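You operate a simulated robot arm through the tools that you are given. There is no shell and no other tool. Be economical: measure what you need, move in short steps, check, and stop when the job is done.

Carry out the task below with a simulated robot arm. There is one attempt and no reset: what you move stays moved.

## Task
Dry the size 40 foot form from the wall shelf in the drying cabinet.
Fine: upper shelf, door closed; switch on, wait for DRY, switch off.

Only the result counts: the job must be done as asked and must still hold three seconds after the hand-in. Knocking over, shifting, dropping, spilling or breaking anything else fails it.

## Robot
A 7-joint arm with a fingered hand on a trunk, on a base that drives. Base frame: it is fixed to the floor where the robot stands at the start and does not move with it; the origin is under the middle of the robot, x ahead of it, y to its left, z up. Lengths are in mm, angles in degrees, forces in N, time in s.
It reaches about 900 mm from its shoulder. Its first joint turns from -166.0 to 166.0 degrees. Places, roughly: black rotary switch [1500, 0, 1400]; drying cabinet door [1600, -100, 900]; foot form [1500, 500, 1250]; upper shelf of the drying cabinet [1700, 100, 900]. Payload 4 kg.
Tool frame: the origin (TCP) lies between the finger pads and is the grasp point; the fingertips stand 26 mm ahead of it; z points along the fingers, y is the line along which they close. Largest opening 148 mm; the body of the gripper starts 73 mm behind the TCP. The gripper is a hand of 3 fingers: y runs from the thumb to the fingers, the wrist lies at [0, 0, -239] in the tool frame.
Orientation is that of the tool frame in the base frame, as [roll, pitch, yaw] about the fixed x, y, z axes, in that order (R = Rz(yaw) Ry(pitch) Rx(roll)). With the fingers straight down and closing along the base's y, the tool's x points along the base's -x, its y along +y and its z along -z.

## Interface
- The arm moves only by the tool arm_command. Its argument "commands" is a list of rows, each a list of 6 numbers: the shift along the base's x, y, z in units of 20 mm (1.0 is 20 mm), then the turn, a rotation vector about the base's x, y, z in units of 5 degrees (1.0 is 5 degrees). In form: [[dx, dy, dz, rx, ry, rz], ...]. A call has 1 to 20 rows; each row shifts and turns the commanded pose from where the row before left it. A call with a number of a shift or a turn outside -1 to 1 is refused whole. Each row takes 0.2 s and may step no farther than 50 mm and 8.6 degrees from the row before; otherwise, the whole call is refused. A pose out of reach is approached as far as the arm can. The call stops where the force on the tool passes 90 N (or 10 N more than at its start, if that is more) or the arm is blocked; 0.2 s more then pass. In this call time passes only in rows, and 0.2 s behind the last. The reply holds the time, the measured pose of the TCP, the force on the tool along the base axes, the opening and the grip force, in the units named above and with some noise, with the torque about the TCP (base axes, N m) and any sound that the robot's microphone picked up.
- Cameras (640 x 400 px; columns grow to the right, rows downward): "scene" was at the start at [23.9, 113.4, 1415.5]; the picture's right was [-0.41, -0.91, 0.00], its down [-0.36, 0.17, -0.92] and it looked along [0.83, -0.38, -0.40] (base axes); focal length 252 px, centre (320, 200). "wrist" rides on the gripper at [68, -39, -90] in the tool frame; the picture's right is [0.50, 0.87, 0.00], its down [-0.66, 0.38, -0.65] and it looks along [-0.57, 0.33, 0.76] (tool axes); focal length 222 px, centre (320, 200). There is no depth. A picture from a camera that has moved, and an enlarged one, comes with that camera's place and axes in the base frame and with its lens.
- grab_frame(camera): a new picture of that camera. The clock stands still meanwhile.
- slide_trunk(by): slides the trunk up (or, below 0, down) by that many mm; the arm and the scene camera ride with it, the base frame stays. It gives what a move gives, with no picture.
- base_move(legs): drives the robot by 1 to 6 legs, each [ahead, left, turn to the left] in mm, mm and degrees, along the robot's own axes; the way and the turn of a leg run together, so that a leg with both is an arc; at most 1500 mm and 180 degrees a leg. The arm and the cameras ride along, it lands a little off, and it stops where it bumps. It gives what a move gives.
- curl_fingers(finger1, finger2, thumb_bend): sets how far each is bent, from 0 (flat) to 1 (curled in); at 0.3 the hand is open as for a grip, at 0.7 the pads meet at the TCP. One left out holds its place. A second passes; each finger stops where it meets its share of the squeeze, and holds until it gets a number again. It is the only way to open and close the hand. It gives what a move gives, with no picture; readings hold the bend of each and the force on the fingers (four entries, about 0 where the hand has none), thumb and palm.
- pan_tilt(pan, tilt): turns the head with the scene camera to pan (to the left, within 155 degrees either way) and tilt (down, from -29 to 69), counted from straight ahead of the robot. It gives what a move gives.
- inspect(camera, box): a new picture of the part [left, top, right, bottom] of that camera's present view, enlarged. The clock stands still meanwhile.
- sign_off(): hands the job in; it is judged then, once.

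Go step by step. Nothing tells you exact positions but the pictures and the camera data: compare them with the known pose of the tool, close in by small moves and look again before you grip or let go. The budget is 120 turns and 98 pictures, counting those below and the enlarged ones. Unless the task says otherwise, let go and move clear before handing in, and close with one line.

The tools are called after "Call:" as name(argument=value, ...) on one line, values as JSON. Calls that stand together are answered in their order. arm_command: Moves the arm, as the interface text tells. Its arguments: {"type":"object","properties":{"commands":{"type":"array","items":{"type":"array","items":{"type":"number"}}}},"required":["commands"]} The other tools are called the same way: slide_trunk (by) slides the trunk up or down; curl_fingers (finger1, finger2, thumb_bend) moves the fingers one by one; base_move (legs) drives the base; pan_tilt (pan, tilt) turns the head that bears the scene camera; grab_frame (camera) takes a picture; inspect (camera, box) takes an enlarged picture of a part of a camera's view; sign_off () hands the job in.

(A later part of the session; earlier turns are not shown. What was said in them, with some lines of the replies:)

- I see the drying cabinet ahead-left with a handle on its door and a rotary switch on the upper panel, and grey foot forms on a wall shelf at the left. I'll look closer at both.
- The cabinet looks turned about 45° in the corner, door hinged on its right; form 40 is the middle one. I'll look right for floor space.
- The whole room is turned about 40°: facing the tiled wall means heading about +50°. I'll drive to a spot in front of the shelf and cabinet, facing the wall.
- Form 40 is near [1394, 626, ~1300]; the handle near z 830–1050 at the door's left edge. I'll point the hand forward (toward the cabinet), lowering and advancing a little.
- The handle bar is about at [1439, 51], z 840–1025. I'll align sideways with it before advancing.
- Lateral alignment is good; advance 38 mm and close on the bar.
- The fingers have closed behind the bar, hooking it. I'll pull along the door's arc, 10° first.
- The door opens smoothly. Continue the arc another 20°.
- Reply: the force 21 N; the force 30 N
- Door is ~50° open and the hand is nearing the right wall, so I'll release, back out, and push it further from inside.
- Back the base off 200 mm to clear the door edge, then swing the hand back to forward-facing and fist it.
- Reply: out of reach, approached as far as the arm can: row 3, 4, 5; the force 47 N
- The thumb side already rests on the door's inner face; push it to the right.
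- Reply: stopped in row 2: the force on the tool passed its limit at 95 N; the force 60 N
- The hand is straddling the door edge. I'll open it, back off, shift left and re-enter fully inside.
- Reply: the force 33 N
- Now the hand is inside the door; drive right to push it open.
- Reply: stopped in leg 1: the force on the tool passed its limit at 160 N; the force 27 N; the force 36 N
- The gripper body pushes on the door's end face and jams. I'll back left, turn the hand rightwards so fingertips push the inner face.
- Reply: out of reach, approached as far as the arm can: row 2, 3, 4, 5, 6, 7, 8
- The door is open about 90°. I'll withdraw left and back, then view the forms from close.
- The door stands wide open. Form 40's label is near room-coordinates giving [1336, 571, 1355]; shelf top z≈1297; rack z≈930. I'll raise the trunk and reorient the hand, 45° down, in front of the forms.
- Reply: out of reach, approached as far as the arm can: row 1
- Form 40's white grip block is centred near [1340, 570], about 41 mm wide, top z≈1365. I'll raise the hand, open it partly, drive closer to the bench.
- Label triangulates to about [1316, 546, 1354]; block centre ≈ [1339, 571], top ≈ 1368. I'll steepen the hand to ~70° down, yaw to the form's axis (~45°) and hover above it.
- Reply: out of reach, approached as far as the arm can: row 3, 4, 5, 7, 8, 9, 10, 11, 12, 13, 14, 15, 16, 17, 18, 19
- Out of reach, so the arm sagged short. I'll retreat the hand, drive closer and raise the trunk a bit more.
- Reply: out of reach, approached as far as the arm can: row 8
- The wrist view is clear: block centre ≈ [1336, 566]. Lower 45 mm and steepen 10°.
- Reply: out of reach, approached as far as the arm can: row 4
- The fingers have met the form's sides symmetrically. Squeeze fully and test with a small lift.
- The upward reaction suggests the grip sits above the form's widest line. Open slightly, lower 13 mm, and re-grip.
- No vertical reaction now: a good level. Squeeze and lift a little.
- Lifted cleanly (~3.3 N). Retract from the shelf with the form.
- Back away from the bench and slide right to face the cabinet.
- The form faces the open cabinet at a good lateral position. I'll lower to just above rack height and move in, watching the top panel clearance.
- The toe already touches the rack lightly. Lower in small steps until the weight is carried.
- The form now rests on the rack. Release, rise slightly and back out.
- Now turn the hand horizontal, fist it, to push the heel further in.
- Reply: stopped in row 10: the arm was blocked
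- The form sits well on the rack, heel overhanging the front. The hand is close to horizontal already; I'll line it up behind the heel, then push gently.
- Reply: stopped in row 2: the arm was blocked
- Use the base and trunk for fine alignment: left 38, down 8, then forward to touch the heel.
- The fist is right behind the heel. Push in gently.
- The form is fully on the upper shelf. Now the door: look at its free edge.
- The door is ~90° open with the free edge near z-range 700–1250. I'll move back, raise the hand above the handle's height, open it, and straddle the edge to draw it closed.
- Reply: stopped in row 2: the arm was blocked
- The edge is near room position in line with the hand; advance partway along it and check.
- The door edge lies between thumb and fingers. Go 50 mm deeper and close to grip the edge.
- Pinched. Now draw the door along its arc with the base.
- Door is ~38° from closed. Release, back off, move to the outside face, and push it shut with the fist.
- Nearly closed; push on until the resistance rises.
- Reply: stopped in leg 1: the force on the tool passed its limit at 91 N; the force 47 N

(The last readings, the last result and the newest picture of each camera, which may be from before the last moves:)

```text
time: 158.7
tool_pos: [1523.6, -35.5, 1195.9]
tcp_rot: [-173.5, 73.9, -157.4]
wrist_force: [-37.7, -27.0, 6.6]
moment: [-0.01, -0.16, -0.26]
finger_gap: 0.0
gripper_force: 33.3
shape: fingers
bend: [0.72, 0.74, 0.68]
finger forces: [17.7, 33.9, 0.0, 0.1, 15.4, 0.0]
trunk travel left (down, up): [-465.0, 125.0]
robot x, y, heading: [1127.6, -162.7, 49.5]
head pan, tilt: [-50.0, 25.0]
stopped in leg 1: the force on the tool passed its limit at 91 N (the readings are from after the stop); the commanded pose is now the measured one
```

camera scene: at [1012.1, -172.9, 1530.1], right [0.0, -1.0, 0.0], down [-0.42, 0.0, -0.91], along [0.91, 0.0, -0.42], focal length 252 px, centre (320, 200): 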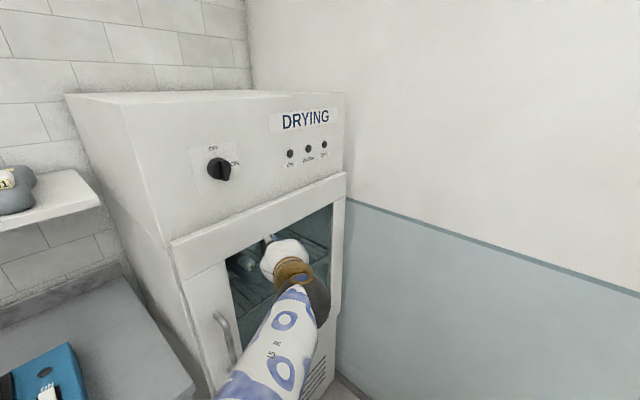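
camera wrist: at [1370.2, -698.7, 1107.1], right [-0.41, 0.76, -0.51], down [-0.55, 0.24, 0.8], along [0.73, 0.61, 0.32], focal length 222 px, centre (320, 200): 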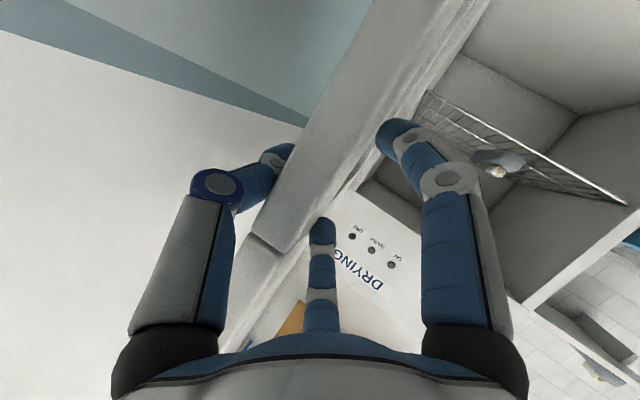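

The door is firmly shut. Back off, raise the trunk, extend and level the hand for the switch.

Call:
base_move(legs=[[-330, 0, 0.5]])

Call:
slide_trunk(by=122)

Call:
arm_command(commands=[[0.1, 0.9, 0, 0, 0, 0], [0.1, 0.9, 0, 0, 0, 0], [0.1, 0.9, 0, 0, 0, 0], [0.1, 0.9, 0, 0, 0, 0], [0.1, 0.9, 0.3, 0, 0, 1], [0.1, 0.9, 0.3, 0, 0, 1], [0.1, 0.9, 0.3, 0, 0, 1], [0.1, 0.9, 0.3, 0, 0, 1], [0.1, 0.9, 0.3, 0, 0, 1], [0, 0, 0.3, 0.766, -0.643, 0], [0, 0, 0.3, 0.766, -0.643, 0], [0, 0, 0.3, 0.766, -0.643, 0]])

Call:
pan_tilt(pan=-30, tilt=20)

Call:
grab_frame(camera="scene")

```text
time: 160.8
tool_pos: [1316.0, -278.1, 1193.6]
tcp_rot: [-173.2, 73.6, -156.0]
wrist_force: [0.7, -0.4, -1.3]
moment: [0.0, -0.02, -0.03]
finger_gap: 0.8
gripper_force: 0.1
shape: fingers
bend: [0.69, 0.7, 0.7]
finger forces: [0.0, 0.0, 0.1, 0.0, 0.0, 0.0]
trunk travel left (down, up): [-465.0, 125.0]
robot x, y, heading: [911.4, -415.2, 50.1]
head pan, tilt: [-50.0, 25.0]
```

```text
time: 162.4
tool_pos: [1316.5, -277.4, 1315.1]
tcp_rot: [-173.3, 73.4, -156.1]
wrist_force: [-0.1, 0.6, -1.1]
moment: [0.03, -0.02, 0.0]
finger_gap: 0.6
gripper_force: 0.0
shape: fingers
bend: [0.69, 0.7, 0.7]
finger forces: [0.0, 0.0, 0.1, 0.0, 0.1, 0.0]
trunk travel left (down, up): [-587.0, 3.0]
robot x, y, heading: [914.1, -415.7, 50.2]
head pan, tilt: [-50.0, 25.0]
```

```text
time: 163.0
tool_pos: [1333.0, -317.0, 1324.0]
tcp_rot: [-170.2, 74.7, -164.8]
wrist_force: [-0.4, 0.1, 0.9]
moment: [0.01, -0.02, 0.0]
finger_gap: 0.5
gripper_force: 0.1
shape: fingers
bend: [0.69, 0.7, 0.7]
finger forces: [0.1, 0.0, 0.1, 0.1, 0.1, 0.0]
trunk travel left (down, up): [-587.0, 3.0]
robot x, y, heading: [912.9, -418.7, 50.4]
head pan, tilt: [-50.0, 25.0]
stopped in row 3: the arm was blocked; the commanded pose is now the measured one
```

```text
time: 163.8
tool_pos: [1332.2, -317.0, 1323.9]
tcp_rot: [-170.1, 74.7, -164.7]
wrist_force: [-0.6, -0.3, 0.6]
moment: [-0.02, 0.01, 0.01]
finger_gap: 0.6
gripper_force: 0.2
shape: fingers
bend: [0.69, 0.7, 0.7]
finger forces: [0.1, 0.0, 0.0, 0.0, 0.0, 0.1]
trunk travel left (down, up): [-587.0, 3.0]
robot x, y, heading: [910.9, -414.9, 50.1]
head pan, tilt: [-30.0, 20.0]
```

```text
8 pictures are left
camera scene: at [845.6, -332.6, 1660.2], right [0.34, -0.94, 0.0], down [-0.32, -0.12, -0.94], along [0.88, 0.32, -0.34], focal length 252 px, centre (320, 200)
```

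scene: 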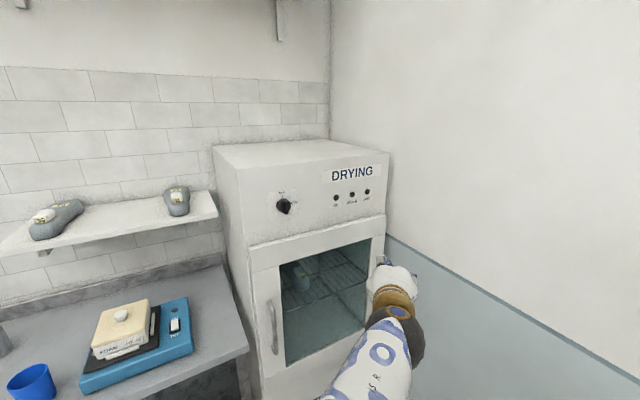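

The arm is stuck in a poor configuration. I'll return the hand to pointing down first, realign its yaw, then re-extend forward.

Call:
arm_command(commands=[[0, 0, 0, -0.26, 0.966, 0], [0, 0, 0, -0.26, 0.966, 0], [0, 0, 0, -0.26, 0.966, 0], [0, 0, 0, -0.26, 0.966, 0], [0, 0, 0, -0.26, 0.966, 0], [0, 0, 0, -0.26, 0.966, 0], [0, 0, 0, -0.26, 0.966, 0], [0, 0, 0, -0.26, 0.966, 0], [0, 0, 0, -0.26, 0.966, 0], [0, 0, 0, -0.26, 0.966, 0], [0, 0, 0, -0.26, 0.966, 0], [0, 0, 0, -0.26, 0.966, 0], [0, 0, 0, -0.26, 0.966, 0]])

```text
time: 166.6
tool_pos: [1330.6, -315.7, 1323.6]
tcp_rot: [-170.3, 9.6, -164.9]
wrist_force: [0.4, -0.2, -0.2]
moment: [0.04, -0.01, -0.02]
finger_gap: 0.4
gripper_force: 0.0
shape: fingers
bend: [0.69, 0.7, 0.7]
finger forces: [0.1, 0.0, 0.0, 0.0, 0.0, 0.0]
trunk travel left (down, up): [-587.0, 3.0]
robot x, y, heading: [913.5, -415.6, 50.3]
head pan, tilt: [-30.0, 20.0]
```

Call:
arm_command(commands=[[-0.766, 0.643, 0, 0, 0, 1], [-0.766, 0.643, 0, 0, 0, 1], [-0.766, 0.643, 0, 0, 0, 1], [-0.766, 0.643, 0, 0, 0, 1], [-0.766, 0.643, 0, 0, 0, 1], [-0.766, 0.643, 0, 0, 0, 1], [-0.766, 0.643, 0, 0, 0, 1], [-0.766, 0.643, 0, 0.62, 0.74, 0], [-0.766, 0.643, 0, 0.62, 0.74, 0], [-0.766, 0.643, 0, 0, 0, 0]])

```text
time: 168.8
tool_pos: [1177.7, -187.8, 1323.4]
tcp_rot: [179.8, 9.6, -131.6]
wrist_force: [0.2, -0.6, 0.3]
moment: [0.0, -0.01, 0.0]
finger_gap: 0.6
gripper_force: 0.0
shape: fingers
bend: [0.69, 0.7, 0.7]
finger forces: [0.0, 0.0, 0.0, 0.0, 0.0, 0.1]
trunk travel left (down, up): [-587.0, 3.0]
robot x, y, heading: [910.9, -414.6, 50.3]
head pan, tilt: [-30.0, 20.0]
```

Call:
arm_command(commands=[[0.386, 0.46, 0, 0.766, -0.643, 0], [0.386, 0.46, 0, 0.766, -0.643, 0], [0.386, 0.46, 0, 0.766, -0.643, 0], [0.386, 0.46, 0, 0.766, -0.643, 0], [0.386, 0.46, 0, 0.766, -0.643, 0], [0.386, 0.46, 0, 0.766, -0.643, 0], [0.386, 0.46, 0, 0.766, -0.643, 0], [0.386, 0.46, 0, 0.766, -0.643, 0], [0.386, 0.46, 0.2, 0.766, -0.643, 0], [0.386, 0.46, 0.2, 0.766, -0.643, 0], [0.386, 0.46, 0.2, 0.766, -0.643, 0], [0.386, 0.46, 0.2, 0.766, -0.643, 0], [0.386, 0.46, 0.2, 0.766, -0.643, 0], [0.386, 0.46, 0.2, 0.766, -0.643, 0], [0.386, 0.46, 0.2, 0.766, -0.643, 0], [0.386, 0.46, 0.2, 0.766, -0.643, 0]])

Call:
curl_fingers(finger1=0.42, finger2=0.42, thumb_bend=0.42)

Call:
grab_frame(camera="wrist")

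```text
time: 170.7
tool_pos: [1284.2, -167.0, 1316.8]
tcp_rot: [176.3, 47.6, -143.1]
wrist_force: [0.4, 0.0, 0.6]
moment: [-0.06, 0.0, -0.01]
finger_gap: 0.6
gripper_force: 0.1
shape: fingers
bend: [0.69, 0.7, 0.7]
finger forces: [0.1, 0.0, 0.0, 0.0, 0.0, 0.0]
trunk travel left (down, up): [-587.0, 3.0]
robot x, y, heading: [912.4, -414.8, 50.1]
head pan, tilt: [-30.0, 20.0]
stopped in row 9: the arm was blocked; the commanded pose is now the measured one
```

```text
time: 171.7
tool_pos: [1282.5, -166.8, 1316.4]
tcp_rot: [176.2, 47.8, -143.2]
wrist_force: [-0.1, -0.4, -0.3]
moment: [-0.03, 0.0, 0.02]
finger_gap: 87.9
gripper_force: 0.1
shape: fingers
bend: [0.42, 0.42, 0.42]
finger forces: [0.1, 0.0, 0.0, 0.0, 0.1, 0.1]
trunk travel left (down, up): [-587.0, 3.0]
robot x, y, heading: [911.2, -417.3, 50.0]
head pan, tilt: [-30.0, 20.0]
```

```text
7 pictures are left
camera wrist: at [1221.8, -269.8, 1325.9], right [-0.82, 0.46, -0.33], down [-0.25, 0.23, 0.94], along [0.51, 0.86, -0.08], focal length 222 px, centre (320, 200)
```

wrist: 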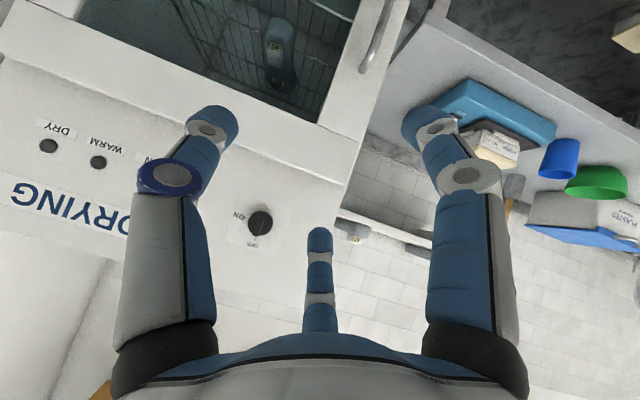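

Call:
arm_command(commands=[[0.28, 0.8, 0.1, 0, 0, 0], [0.28, 0.8, 0.1, 0, 0, 0], [0.28, 0.8, 0.1, 0, 0, 0], [0.28, 0.8, 0.1, 0, 0, 0.4], [0.28, 0.8, 0.1, 0, 0, 0.4], [0.28, 0.8, 0.1, 0, 0, 0.4], [0.28, 0.8, 0.1, 0, 0, 0.4], [0.28, 0.8, 0.1, 0, 0, 0.4], [0.28, 0.8, 0.1, 0, 0, 0.4]])

```text
time: 173.7
tool_pos: [1332.6, -23.0, 1336.6]
tcp_rot: [176.6, 47.9, -130.6]
wrist_force: [-0.4, 0.2, 0.6]
moment: [0.01, -0.01, -0.01]
finger_gap: 88.1
gripper_force: 0.0
shape: fingers
bend: [0.42, 0.42, 0.42]
finger forces: [0.0, 0.0, 0.0, 0.0, 0.0, 0.0]
trunk travel left (down, up): [-587.0, 3.0]
robot x, y, heading: [909.0, -417.0, 50.2]
head pan, tilt: [-30.0, 20.0]
```

Call:
arm_command(commands=[[0, 0, 0, 0.766, -0.643, 0], [0, 0, 0, 0.766, -0.643, 0], [0, 0, 0, 0.766, -0.643, 0], [0, 0, 0, 0.766, -0.643, 0], [0, 0, 0, 0.766, -0.643, 0], [0, 0, 0, 0.766, -0.643, 0], [0, 0, 0, 0.766, -0.643, 0], [0, 0, 0, 0.766, -0.643, 0]])

```text
time: 175.4
tool_pos: [1334.2, -20.7, 1335.3]
tcp_rot: [166.8, 87.8, -140.5]
wrist_force: [-0.1, 0.1, 0.6]
moment: [0.0, 0.02, -0.02]
finger_gap: 88.2
gripper_force: 0.0
shape: fingers
bend: [0.42, 0.42, 0.42]
finger forces: [0.1, 0.0, 0.1, 0.0, 0.1, 0.0]
trunk travel left (down, up): [-587.0, 3.0]
robot x, y, heading: [914.6, -414.8, 50.3]
head pan, tilt: [-30.0, 20.0]
```

The hand is level now. Move right with the base and up to face the switch.

Call:
base_move(legs=[[0, -95, 0]])

Call:
arm_command(commands=[[0, 0, 0.9, 0, 0, 0], [0, 0, 0.9, 0, 0, 0]])

Call:
grab_frame(camera="wrist")

```text
time: 176.6
tool_pos: [1406.4, -82.2, 1336.7]
tcp_rot: [164.5, 87.7, -142.5]
wrist_force: [0.0, -0.1, 0.6]
moment: [-0.01, -0.01, 0.03]
finger_gap: 88.0
gripper_force: 0.0
shape: fingers
bend: [0.42, 0.42, 0.42]
finger forces: [0.0, 0.0, 0.0, 0.1, 0.1, 0.0]
trunk travel left (down, up): [-587.0, 3.0]
robot x, y, heading: [983.6, -476.2, 50.3]
head pan, tilt: [-30.0, 20.0]
```

```text
time: 177.2
tool_pos: [1404.3, -82.0, 1371.8]
tcp_rot: [165.4, 87.8, -141.6]
wrist_force: [0.1, 0.1, 0.1]
moment: [0.0, 0.0, 0.02]
finger_gap: 88.0
gripper_force: 0.1
shape: fingers
bend: [0.42, 0.42, 0.42]
finger forces: [0.0, 0.1, 0.1, 0.0, 0.0, 0.0]
trunk travel left (down, up): [-587.0, 3.0]
robot x, y, heading: [986.2, -475.2, 50.3]
head pan, tilt: [-30.0, 20.0]
```

```text
6 pictures are left
camera wrist: at [1377.1, -179.6, 1308.0], right [-0.71, 0.51, -0.49], down [-0.68, -0.28, 0.68], along [0.21, 0.81, 0.54], focal length 222 px, centre (320, 200)
```

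wrist: 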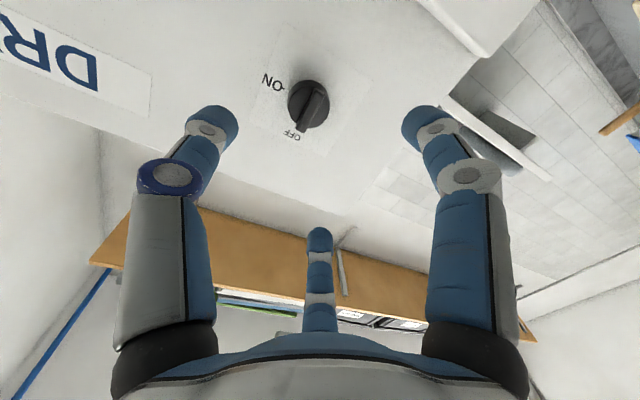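

Knob centre ≈ in line with the TCP (few mm off), ~44 mm wide. Pre-rotate the hand 45° counter-clockwise, then advance.

Call:
arm_command(commands=[[0, 0, 0, -0.643, -0.766, 0], [0, 0, 0, -0.643, -0.766, 0], [0, 0, 0, -0.643, -0.766, 0], [0, 0, 0, -0.643, -0.766, 0], [0, 0, 0, -0.643, -0.766, 0], [0, 0, 0, -0.643, -0.766, 0], [0, 0, 0, -0.643, -0.766, 0], [0, 0, 0, -0.643, -0.766, 0], [0, 0, 0, -0.643, -0.766, 0]])

Call:
arm_command(commands=[[0.65, 0.74, 0, 0, 0, 0], [0.65, 0.74, 0, 0, 0, 0], [0.65, 0.74, 0, 0, 0, 0], [0.65, 0.74, 0, 0, 0, 0]])

Call:
grab_frame(camera="wrist")

```text
time: 179.2
tool_pos: [1405.5, -80.6, 1372.4]
tcp_rot: [-95.2, 45.3, -43.1]
wrist_force: [0.0, 1.1, 0.0]
moment: [-0.03, 0.02, -0.01]
finger_gap: 88.2
gripper_force: 0.0
shape: fingers
bend: [0.42, 0.42, 0.42]
finger forces: [0.1, 0.1, 0.0, 0.1, 0.0, 0.0]
trunk travel left (down, up): [-587.0, 3.0]
robot x, y, heading: [985.5, -474.3, 50.3]
head pan, tilt: [-30.0, 20.0]
```

```text
time: 180.2
tool_pos: [1457.1, -22.4, 1372.7]
tcp_rot: [-95.2, 45.3, -43.0]
wrist_force: [-0.2, 0.1, 0.1]
moment: [-0.01, 0.01, -0.01]
finger_gap: 87.9
gripper_force: 0.0
shape: fingers
bend: [0.42, 0.42, 0.42]
finger forces: [0.0, 0.1, 0.0, 0.0, 0.1, 0.0]
trunk travel left (down, up): [-587.0, 3.0]
robot x, y, heading: [985.1, -475.2, 50.2]
head pan, tilt: [-30.0, 20.0]
```

```text
5 pictures are left
camera wrist: at [1457.5, -141.4, 1358.1], right [-0.25, 0.12, -0.96], down [-0.97, -0.03, 0.24], along [0.0, 0.99, 0.13], focal length 222 px, centre (320, 200)
```

wrist: 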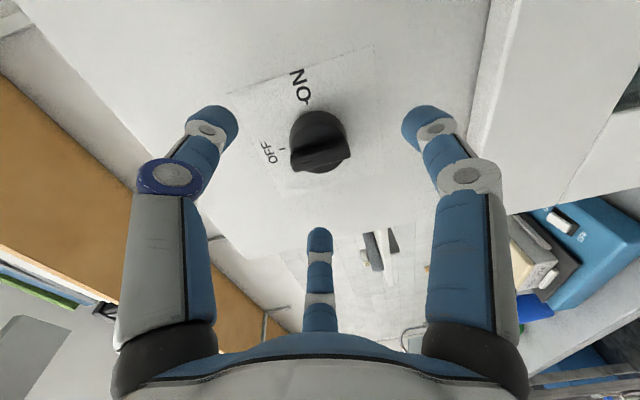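

Aligned. Advance 38 mm and close on the knob.

Call:
arm_command(commands=[[0.62, 0.72, -0.05, 0, 0, 0], [0.62, 0.72, -0.05, 0, 0, 0]])

Call:
curl_fingers(finger1=0.7, finger2=0.7, thumb_bend=0.7)

```text
time: 180.8
tool_pos: [1482.6, 6.0, 1371.1]
tcp_rot: [-95.1, 45.4, -43.0]
wrist_force: [0.8, 0.2, -0.5]
moment: [0.05, -0.04, 0.01]
finger_gap: 88.1
gripper_force: 0.1
shape: fingers
bend: [0.42, 0.42, 0.42]
finger forces: [0.0, 0.0, 0.0, 0.1, 0.0, 0.0]
trunk travel left (down, up): [-587.0, 3.0]
robot x, y, heading: [986.3, -472.0, 50.2]
head pan, tilt: [-30.0, 20.0]
```

```text
time: 181.8
tool_pos: [1482.3, 5.1, 1371.3]
tcp_rot: [-95.0, 45.4, -43.0]
wrist_force: [4.0, -1.3, 3.9]
moment: [0.11, -0.08, -0.11]
finger_gap: 29.8
gripper_force: 14.2
shape: fingers
bend: [0.6, 0.59, 0.62]
finger forces: [7.0, 8.3, 0.0, 0.0, 13.5, 0.1]
trunk travel left (down, up): [-587.0, 3.0]
robot x, y, heading: [986.6, -476.2, 50.0]
head pan, tilt: [-30.0, 20.0]
```

All three fingers hold the knob. Turn it 90° clockwise to ON.

Call:
arm_command(commands=[[0, 0, 0, 0.643, 0.766, 0], [0, 0, 0, 0.643, 0.766, 0], [0, 0, 0, 0.643, 0.766, 0], [0, 0, 0, 0.643, 0.766, 0], [0, 0, 0, 0.643, 0.766, 0], [0, 0, 0, 0.643, 0.766, 0], [0, 0, 0, 0.643, 0.766, 0], [0, 0, 0, 0.643, 0.766, 0], [0, 0, 0, 0.643, 0.766, 0], [0, 0, 0, 0.643, 0.766, 0], [0, 0, 0, 0.643, 0.766, 0], [0, 0, 0, 0.643, 0.766, 0], [0, 0, 0, 0.643, 0.766, 0], [0, 0, 0, 0.643, 0.766, 0], [0, 0, 0, 0.643, 0.766, 0], [0, 0, 0, 0.643, 0.766, 0], [0, 0, 0, 0.643, 0.766, 0], [0, 0, 0, 0.643, 0.766, 0]])

Call:
inspect(camera="scene", box=[200, 130, 400, 330])

```text
time: 185.6
tool_pos: [1483.3, 5.2, 1370.6]
tcp_rot: [89.1, 44.5, 143.1]
wrist_force: [-0.7, -11.6, -9.0]
moment: [-0.23, 0.17, -0.29]
finger_gap: 29.3
gripper_force: 16.6
shape: fingers
bend: [0.6, 0.6, 0.62]
finger forces: [7.6, 7.2, 0.0, 0.0, 18.6, 0.0]
trunk travel left (down, up): [-587.0, 3.0]
robot x, y, heading: [985.8, -474.2, 50.4]
head pan, tilt: [-30.0, 20.0]
```

```text
2.00 times, centred on (300, 230) of scene
camera zoom: at [918.5, -394.3, 1660.3], right [0.35, -0.94, 0.0], down [-0.32, -0.12, -0.94], along [0.88, 0.33, -0.34], focal length 505 px, centre (360, 140)
```

zoom: 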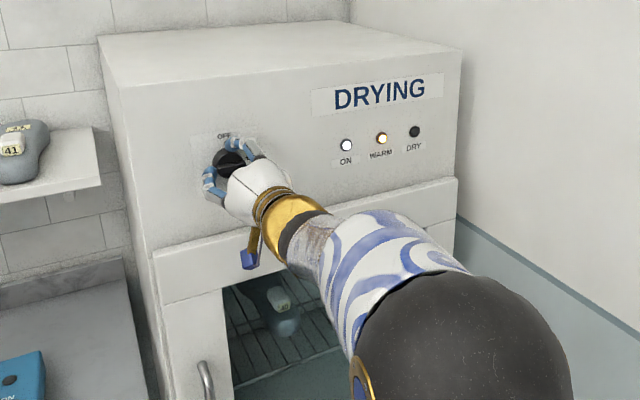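

ON and WARM are lit. Keep hold of the knob and wait for DRY.

Call:
arm_command(commands=[[0, 0, 0, 0, 0, 0], [0, 0, 0, 0, 0, 0], [0, 0, 0, 0, 0, 0], [0, 0, 0, 0, 0, 0], [0, 0, 0, 0, 0, 0], [0, 0, 0, 0, 0, 0], [0, 0, 0, 0, 0, 0], [0, 0, 0, 0, 0, 0], [0, 0, 0, 0, 0, 0], [0, 0, 0, 0, 0, 0], [0, 0, 0, 0, 0, 0], [0, 0, 0, 0, 0, 0], [0, 0, 0, 0, 0, 0], [0, 0, 0, 0, 0, 0], [0, 0, 0, 0, 0, 0], [0, 0, 0, 0, 0, 0], [0, 0, 0, 0, 0, 0], [0, 0, 0, 0, 0, 0], [0, 0, 0, 0, 0, 0], [0, 0, 0, 0, 0, 0]])

Call:
arm_command(commands=[[0, 0, 0, 0, 0, 0], [0, 0, 0, 0, 0, 0], [0, 0, 0, 0, 0, 0], [0, 0, 0, 0, 0, 0], [0, 0, 0, 0, 0, 0], [0, 0, 0, 0, 0, 0], [0, 0, 0, 0, 0, 0], [0, 0, 0, 0, 0, 0], [0, 0, 0, 0, 0, 0], [0, 0, 0, 0, 0, 0], [0, 0, 0, 0, 0, 0], [0, 0, 0, 0, 0, 0], [0, 0, 0, 0, 0, 0], [0, 0, 0, 0, 0, 0], [0, 0, 0, 0, 0, 0], [0, 0, 0, 0, 0, 0], [0, 0, 0, 0, 0, 0], [0, 0, 0, 0, 0, 0], [0, 0, 0, 0, 0, 0], [0, 0, 0, 0, 0, 0]])

Call:
arm_command(commands=[[0, 0, 0, 0, 0, 0], [0, 0, 0, 0, 0, 0], [0, 0, 0, 0, 0, 0], [0, 0, 0, 0, 0, 0], [0, 0, 0, 0, 0, 0], [0, 0, 0, 0, 0, 0], [0, 0, 0, 0, 0, 0], [0, 0, 0, 0, 0, 0], [0, 0, 0, 0, 0, 0], [0, 0, 0, 0, 0, 0], [0, 0, 0, 0, 0, 0], [0, 0, 0, 0, 0, 0], [0, 0, 0, 0, 0, 0], [0, 0, 0, 0, 0, 0], [0, 0, 0, 0, 0, 0], [0, 0, 0, 0, 0, 0], [0, 0, 0, 0, 0, 0], [0, 0, 0, 0, 0, 0], [0, 0, 0, 0, 0, 0], [0, 0, 0, 0, 0, 0]])

Call:
inspect(camera="scene", box=[200, 130, 400, 330])

```text
time: 189.8
tool_pos: [1482.5, 6.2, 1371.5]
tcp_rot: [89.2, 44.5, 143.0]
wrist_force: [-0.8, -12.3, -10.6]
moment: [-0.25, 0.23, -0.29]
finger_gap: 29.7
gripper_force: 17.2
shape: fingers
bend: [0.6, 0.6, 0.62]
finger forces: [7.6, 7.1, 0.0, 0.1, 19.1, 0.0]
trunk travel left (down, up): [-587.0, 3.0]
robot x, y, heading: [984.5, -475.7, 50.1]
head pan, tilt: [-30.0, 20.0]
```

```text
time: 194.0
tool_pos: [1482.4, 6.0, 1370.9]
tcp_rot: [89.2, 44.5, 143.0]
wrist_force: [-0.4, -12.5, -10.6]
moment: [-0.3, 0.22, -0.28]
finger_gap: 29.7
gripper_force: 16.5
shape: fingers
bend: [0.6, 0.6, 0.62]
finger forces: [7.6, 7.1, 0.0, 0.1, 18.8, 0.0]
trunk travel left (down, up): [-587.0, 3.0]
robot x, y, heading: [983.1, -476.8, 50.1]
head pan, tilt: [-30.0, 20.0]
```

```text
time: 198.2
tool_pos: [1482.8, 5.4, 1369.6]
tcp_rot: [89.2, 44.6, 143.0]
wrist_force: [-0.2, -11.1, -11.0]
moment: [-0.25, 0.21, -0.28]
finger_gap: 29.5
gripper_force: 16.2
shape: fingers
bend: [0.6, 0.6, 0.62]
finger forces: [7.4, 7.1, 0.1, 0.0, 18.9, 0.0]
trunk travel left (down, up): [-587.0, 3.0]
robot x, y, heading: [983.6, -477.5, 50.2]
head pan, tilt: [-30.0, 20.0]
```

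```text
2.00 times, centred on (300, 230) of scene
camera zoom: at [918.6, -394.3, 1660.3], right [0.35, -0.94, 0.0], down [-0.32, -0.12, -0.94], along [0.88, 0.33, -0.34], focal length 505 px, centre (360, 140)
```

zoom: 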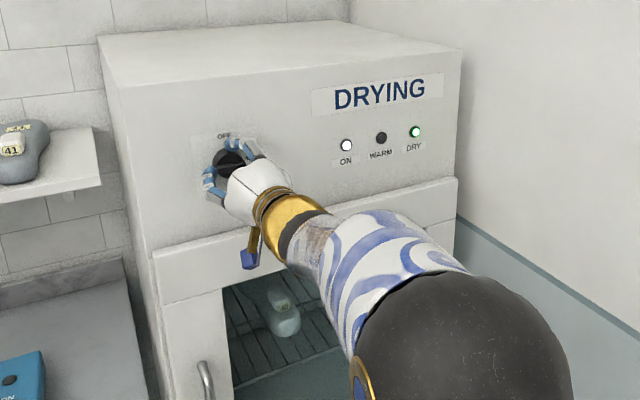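

DRY is lit green. Turn the knob back 90° to OFF.

Call:
arm_command(commands=[[0, 0, 0, -0.643, -0.766, 0], [0, 0, 0, -0.643, -0.766, 0], [0, 0, 0, -0.643, -0.766, 0], [0, 0, 0, -0.643, -0.766, 0], [0, 0, 0, -0.643, -0.766, 0], [0, 0, 0, -0.643, -0.766, 0], [0, 0, 0, -0.643, -0.766, 0], [0, 0, 0, -0.643, -0.766, 0], [0, 0, 0, -0.643, -0.766, 0], [0, 0, 0, -0.643, -0.766, 0], [0, 0, 0, -0.643, -0.766, 0], [0, 0, 0, -0.643, -0.766, 0], [0, 0, 0, -0.643, -0.766, 0], [0, 0, 0, -0.643, -0.766, 0], [0, 0, 0, -0.643, -0.766, 0], [0, 0, 0, -0.643, -0.766, 0], [0, 0, 0, -0.643, -0.766, 0], [0, 0, 0, -0.643, -0.766, 0]])

Call:
inspect(camera="scene", box=[200, 130, 400, 330])

```text
time: 202.0
tool_pos: [1481.7, 5.5, 1369.8]
tcp_rot: [-95.0, 45.4, -43.0]
wrist_force: [6.7, -2.4, 5.7]
moment: [0.19, -0.06, -0.19]
finger_gap: 29.6
gripper_force: 15.1
shape: fingers
bend: [0.6, 0.6, 0.62]
finger forces: [6.5, 7.8, 0.1, 0.1, 16.0, 0.0]
trunk travel left (down, up): [-587.0, 3.0]
robot x, y, heading: [984.6, -477.0, 50.0]
head pan, tilt: [-30.0, 20.0]
```

```text
2.00 times, centred on (300, 230) of scene
camera zoom: at [918.7, -393.8, 1660.4], right [0.35, -0.94, 0.0], down [-0.32, -0.12, -0.94], along [0.88, 0.33, -0.34], focal length 505 px, centre (360, 140)
```

zoom: 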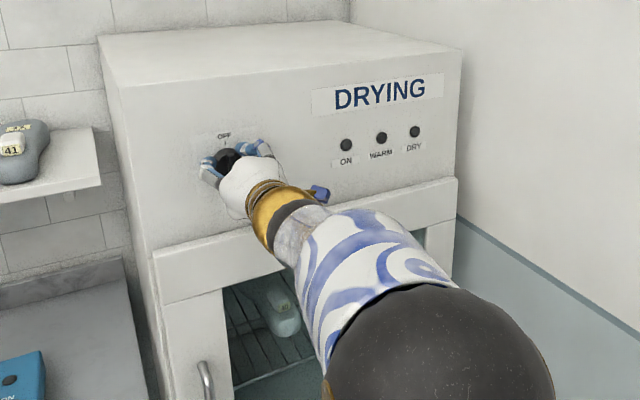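

All lamps are off, so the cabinet is off. Release the knob and back straight away, then check once.

Call:
curl_fingers(finger1=0.38, finger2=0.38, thumb_bend=0.38)

Call:
base_move(legs=[[-350, 0, 0]])

Call:
grab_frame(camera="scene")

```text
time: 203.0
tool_pos: [1481.4, 7.1, 1368.8]
tcp_rot: [-95.0, 45.5, -43.0]
wrist_force: [-0.4, -0.2, -0.6]
moment: [-0.02, -0.02, -0.01]
finger_gap: 100.9
gripper_force: 0.0
shape: fingers
bend: [0.38, 0.38, 0.38]
finger forces: [0.0, 0.0, 0.1, 0.0, 0.0, 0.0]
trunk travel left (down, up): [-587.0, 3.0]
robot x, y, heading: [984.8, -477.6, 50.1]
head pan, tilt: [-30.0, 20.0]
```

```text
time: 205.3
tool_pos: [1251.7, -267.3, 1371.3]
tcp_rot: [-95.2, 45.4, -42.7]
wrist_force: [-0.4, -0.8, 0.5]
moment: [0.03, 0.01, -0.02]
finger_gap: 101.2
gripper_force: 0.0
shape: fingers
bend: [0.38, 0.38, 0.38]
finger forces: [0.0, 0.1, 0.0, 0.0, 0.1, 0.1]
trunk travel left (down, up): [-587.0, 3.0]
robot x, y, heading: [760.2, -750.3, 50.3]
head pan, tilt: [-30.0, 20.0]
```

```text
1 pictures are left
camera scene: at [689.2, -668.2, 1660.2], right [0.35, -0.94, 0.0], down [-0.32, -0.12, -0.94], along [0.88, 0.33, -0.34], focal length 252 px, centre (320, 200)
```

scene: 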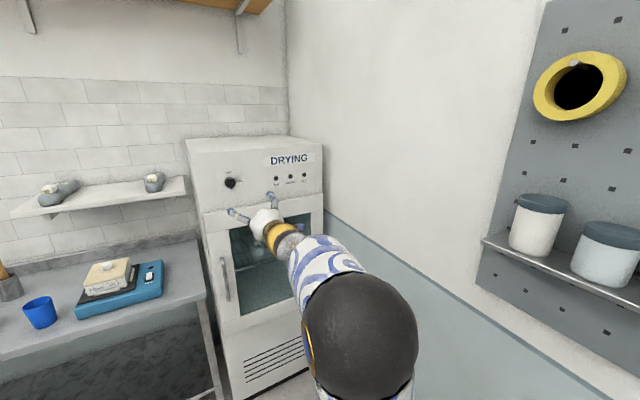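

The door is closed, the switch is at OFF with all lamps dark, the form is on the upper shelf, and the hand is clear. I'm handing in.

Call:
sign_off()

```text
The job is handed in.
```

The size 40 foot form is dried and on the upper shelf of the drying cabinet. The door is closed, and I switched the cabinet off after the DRY lamp lit.
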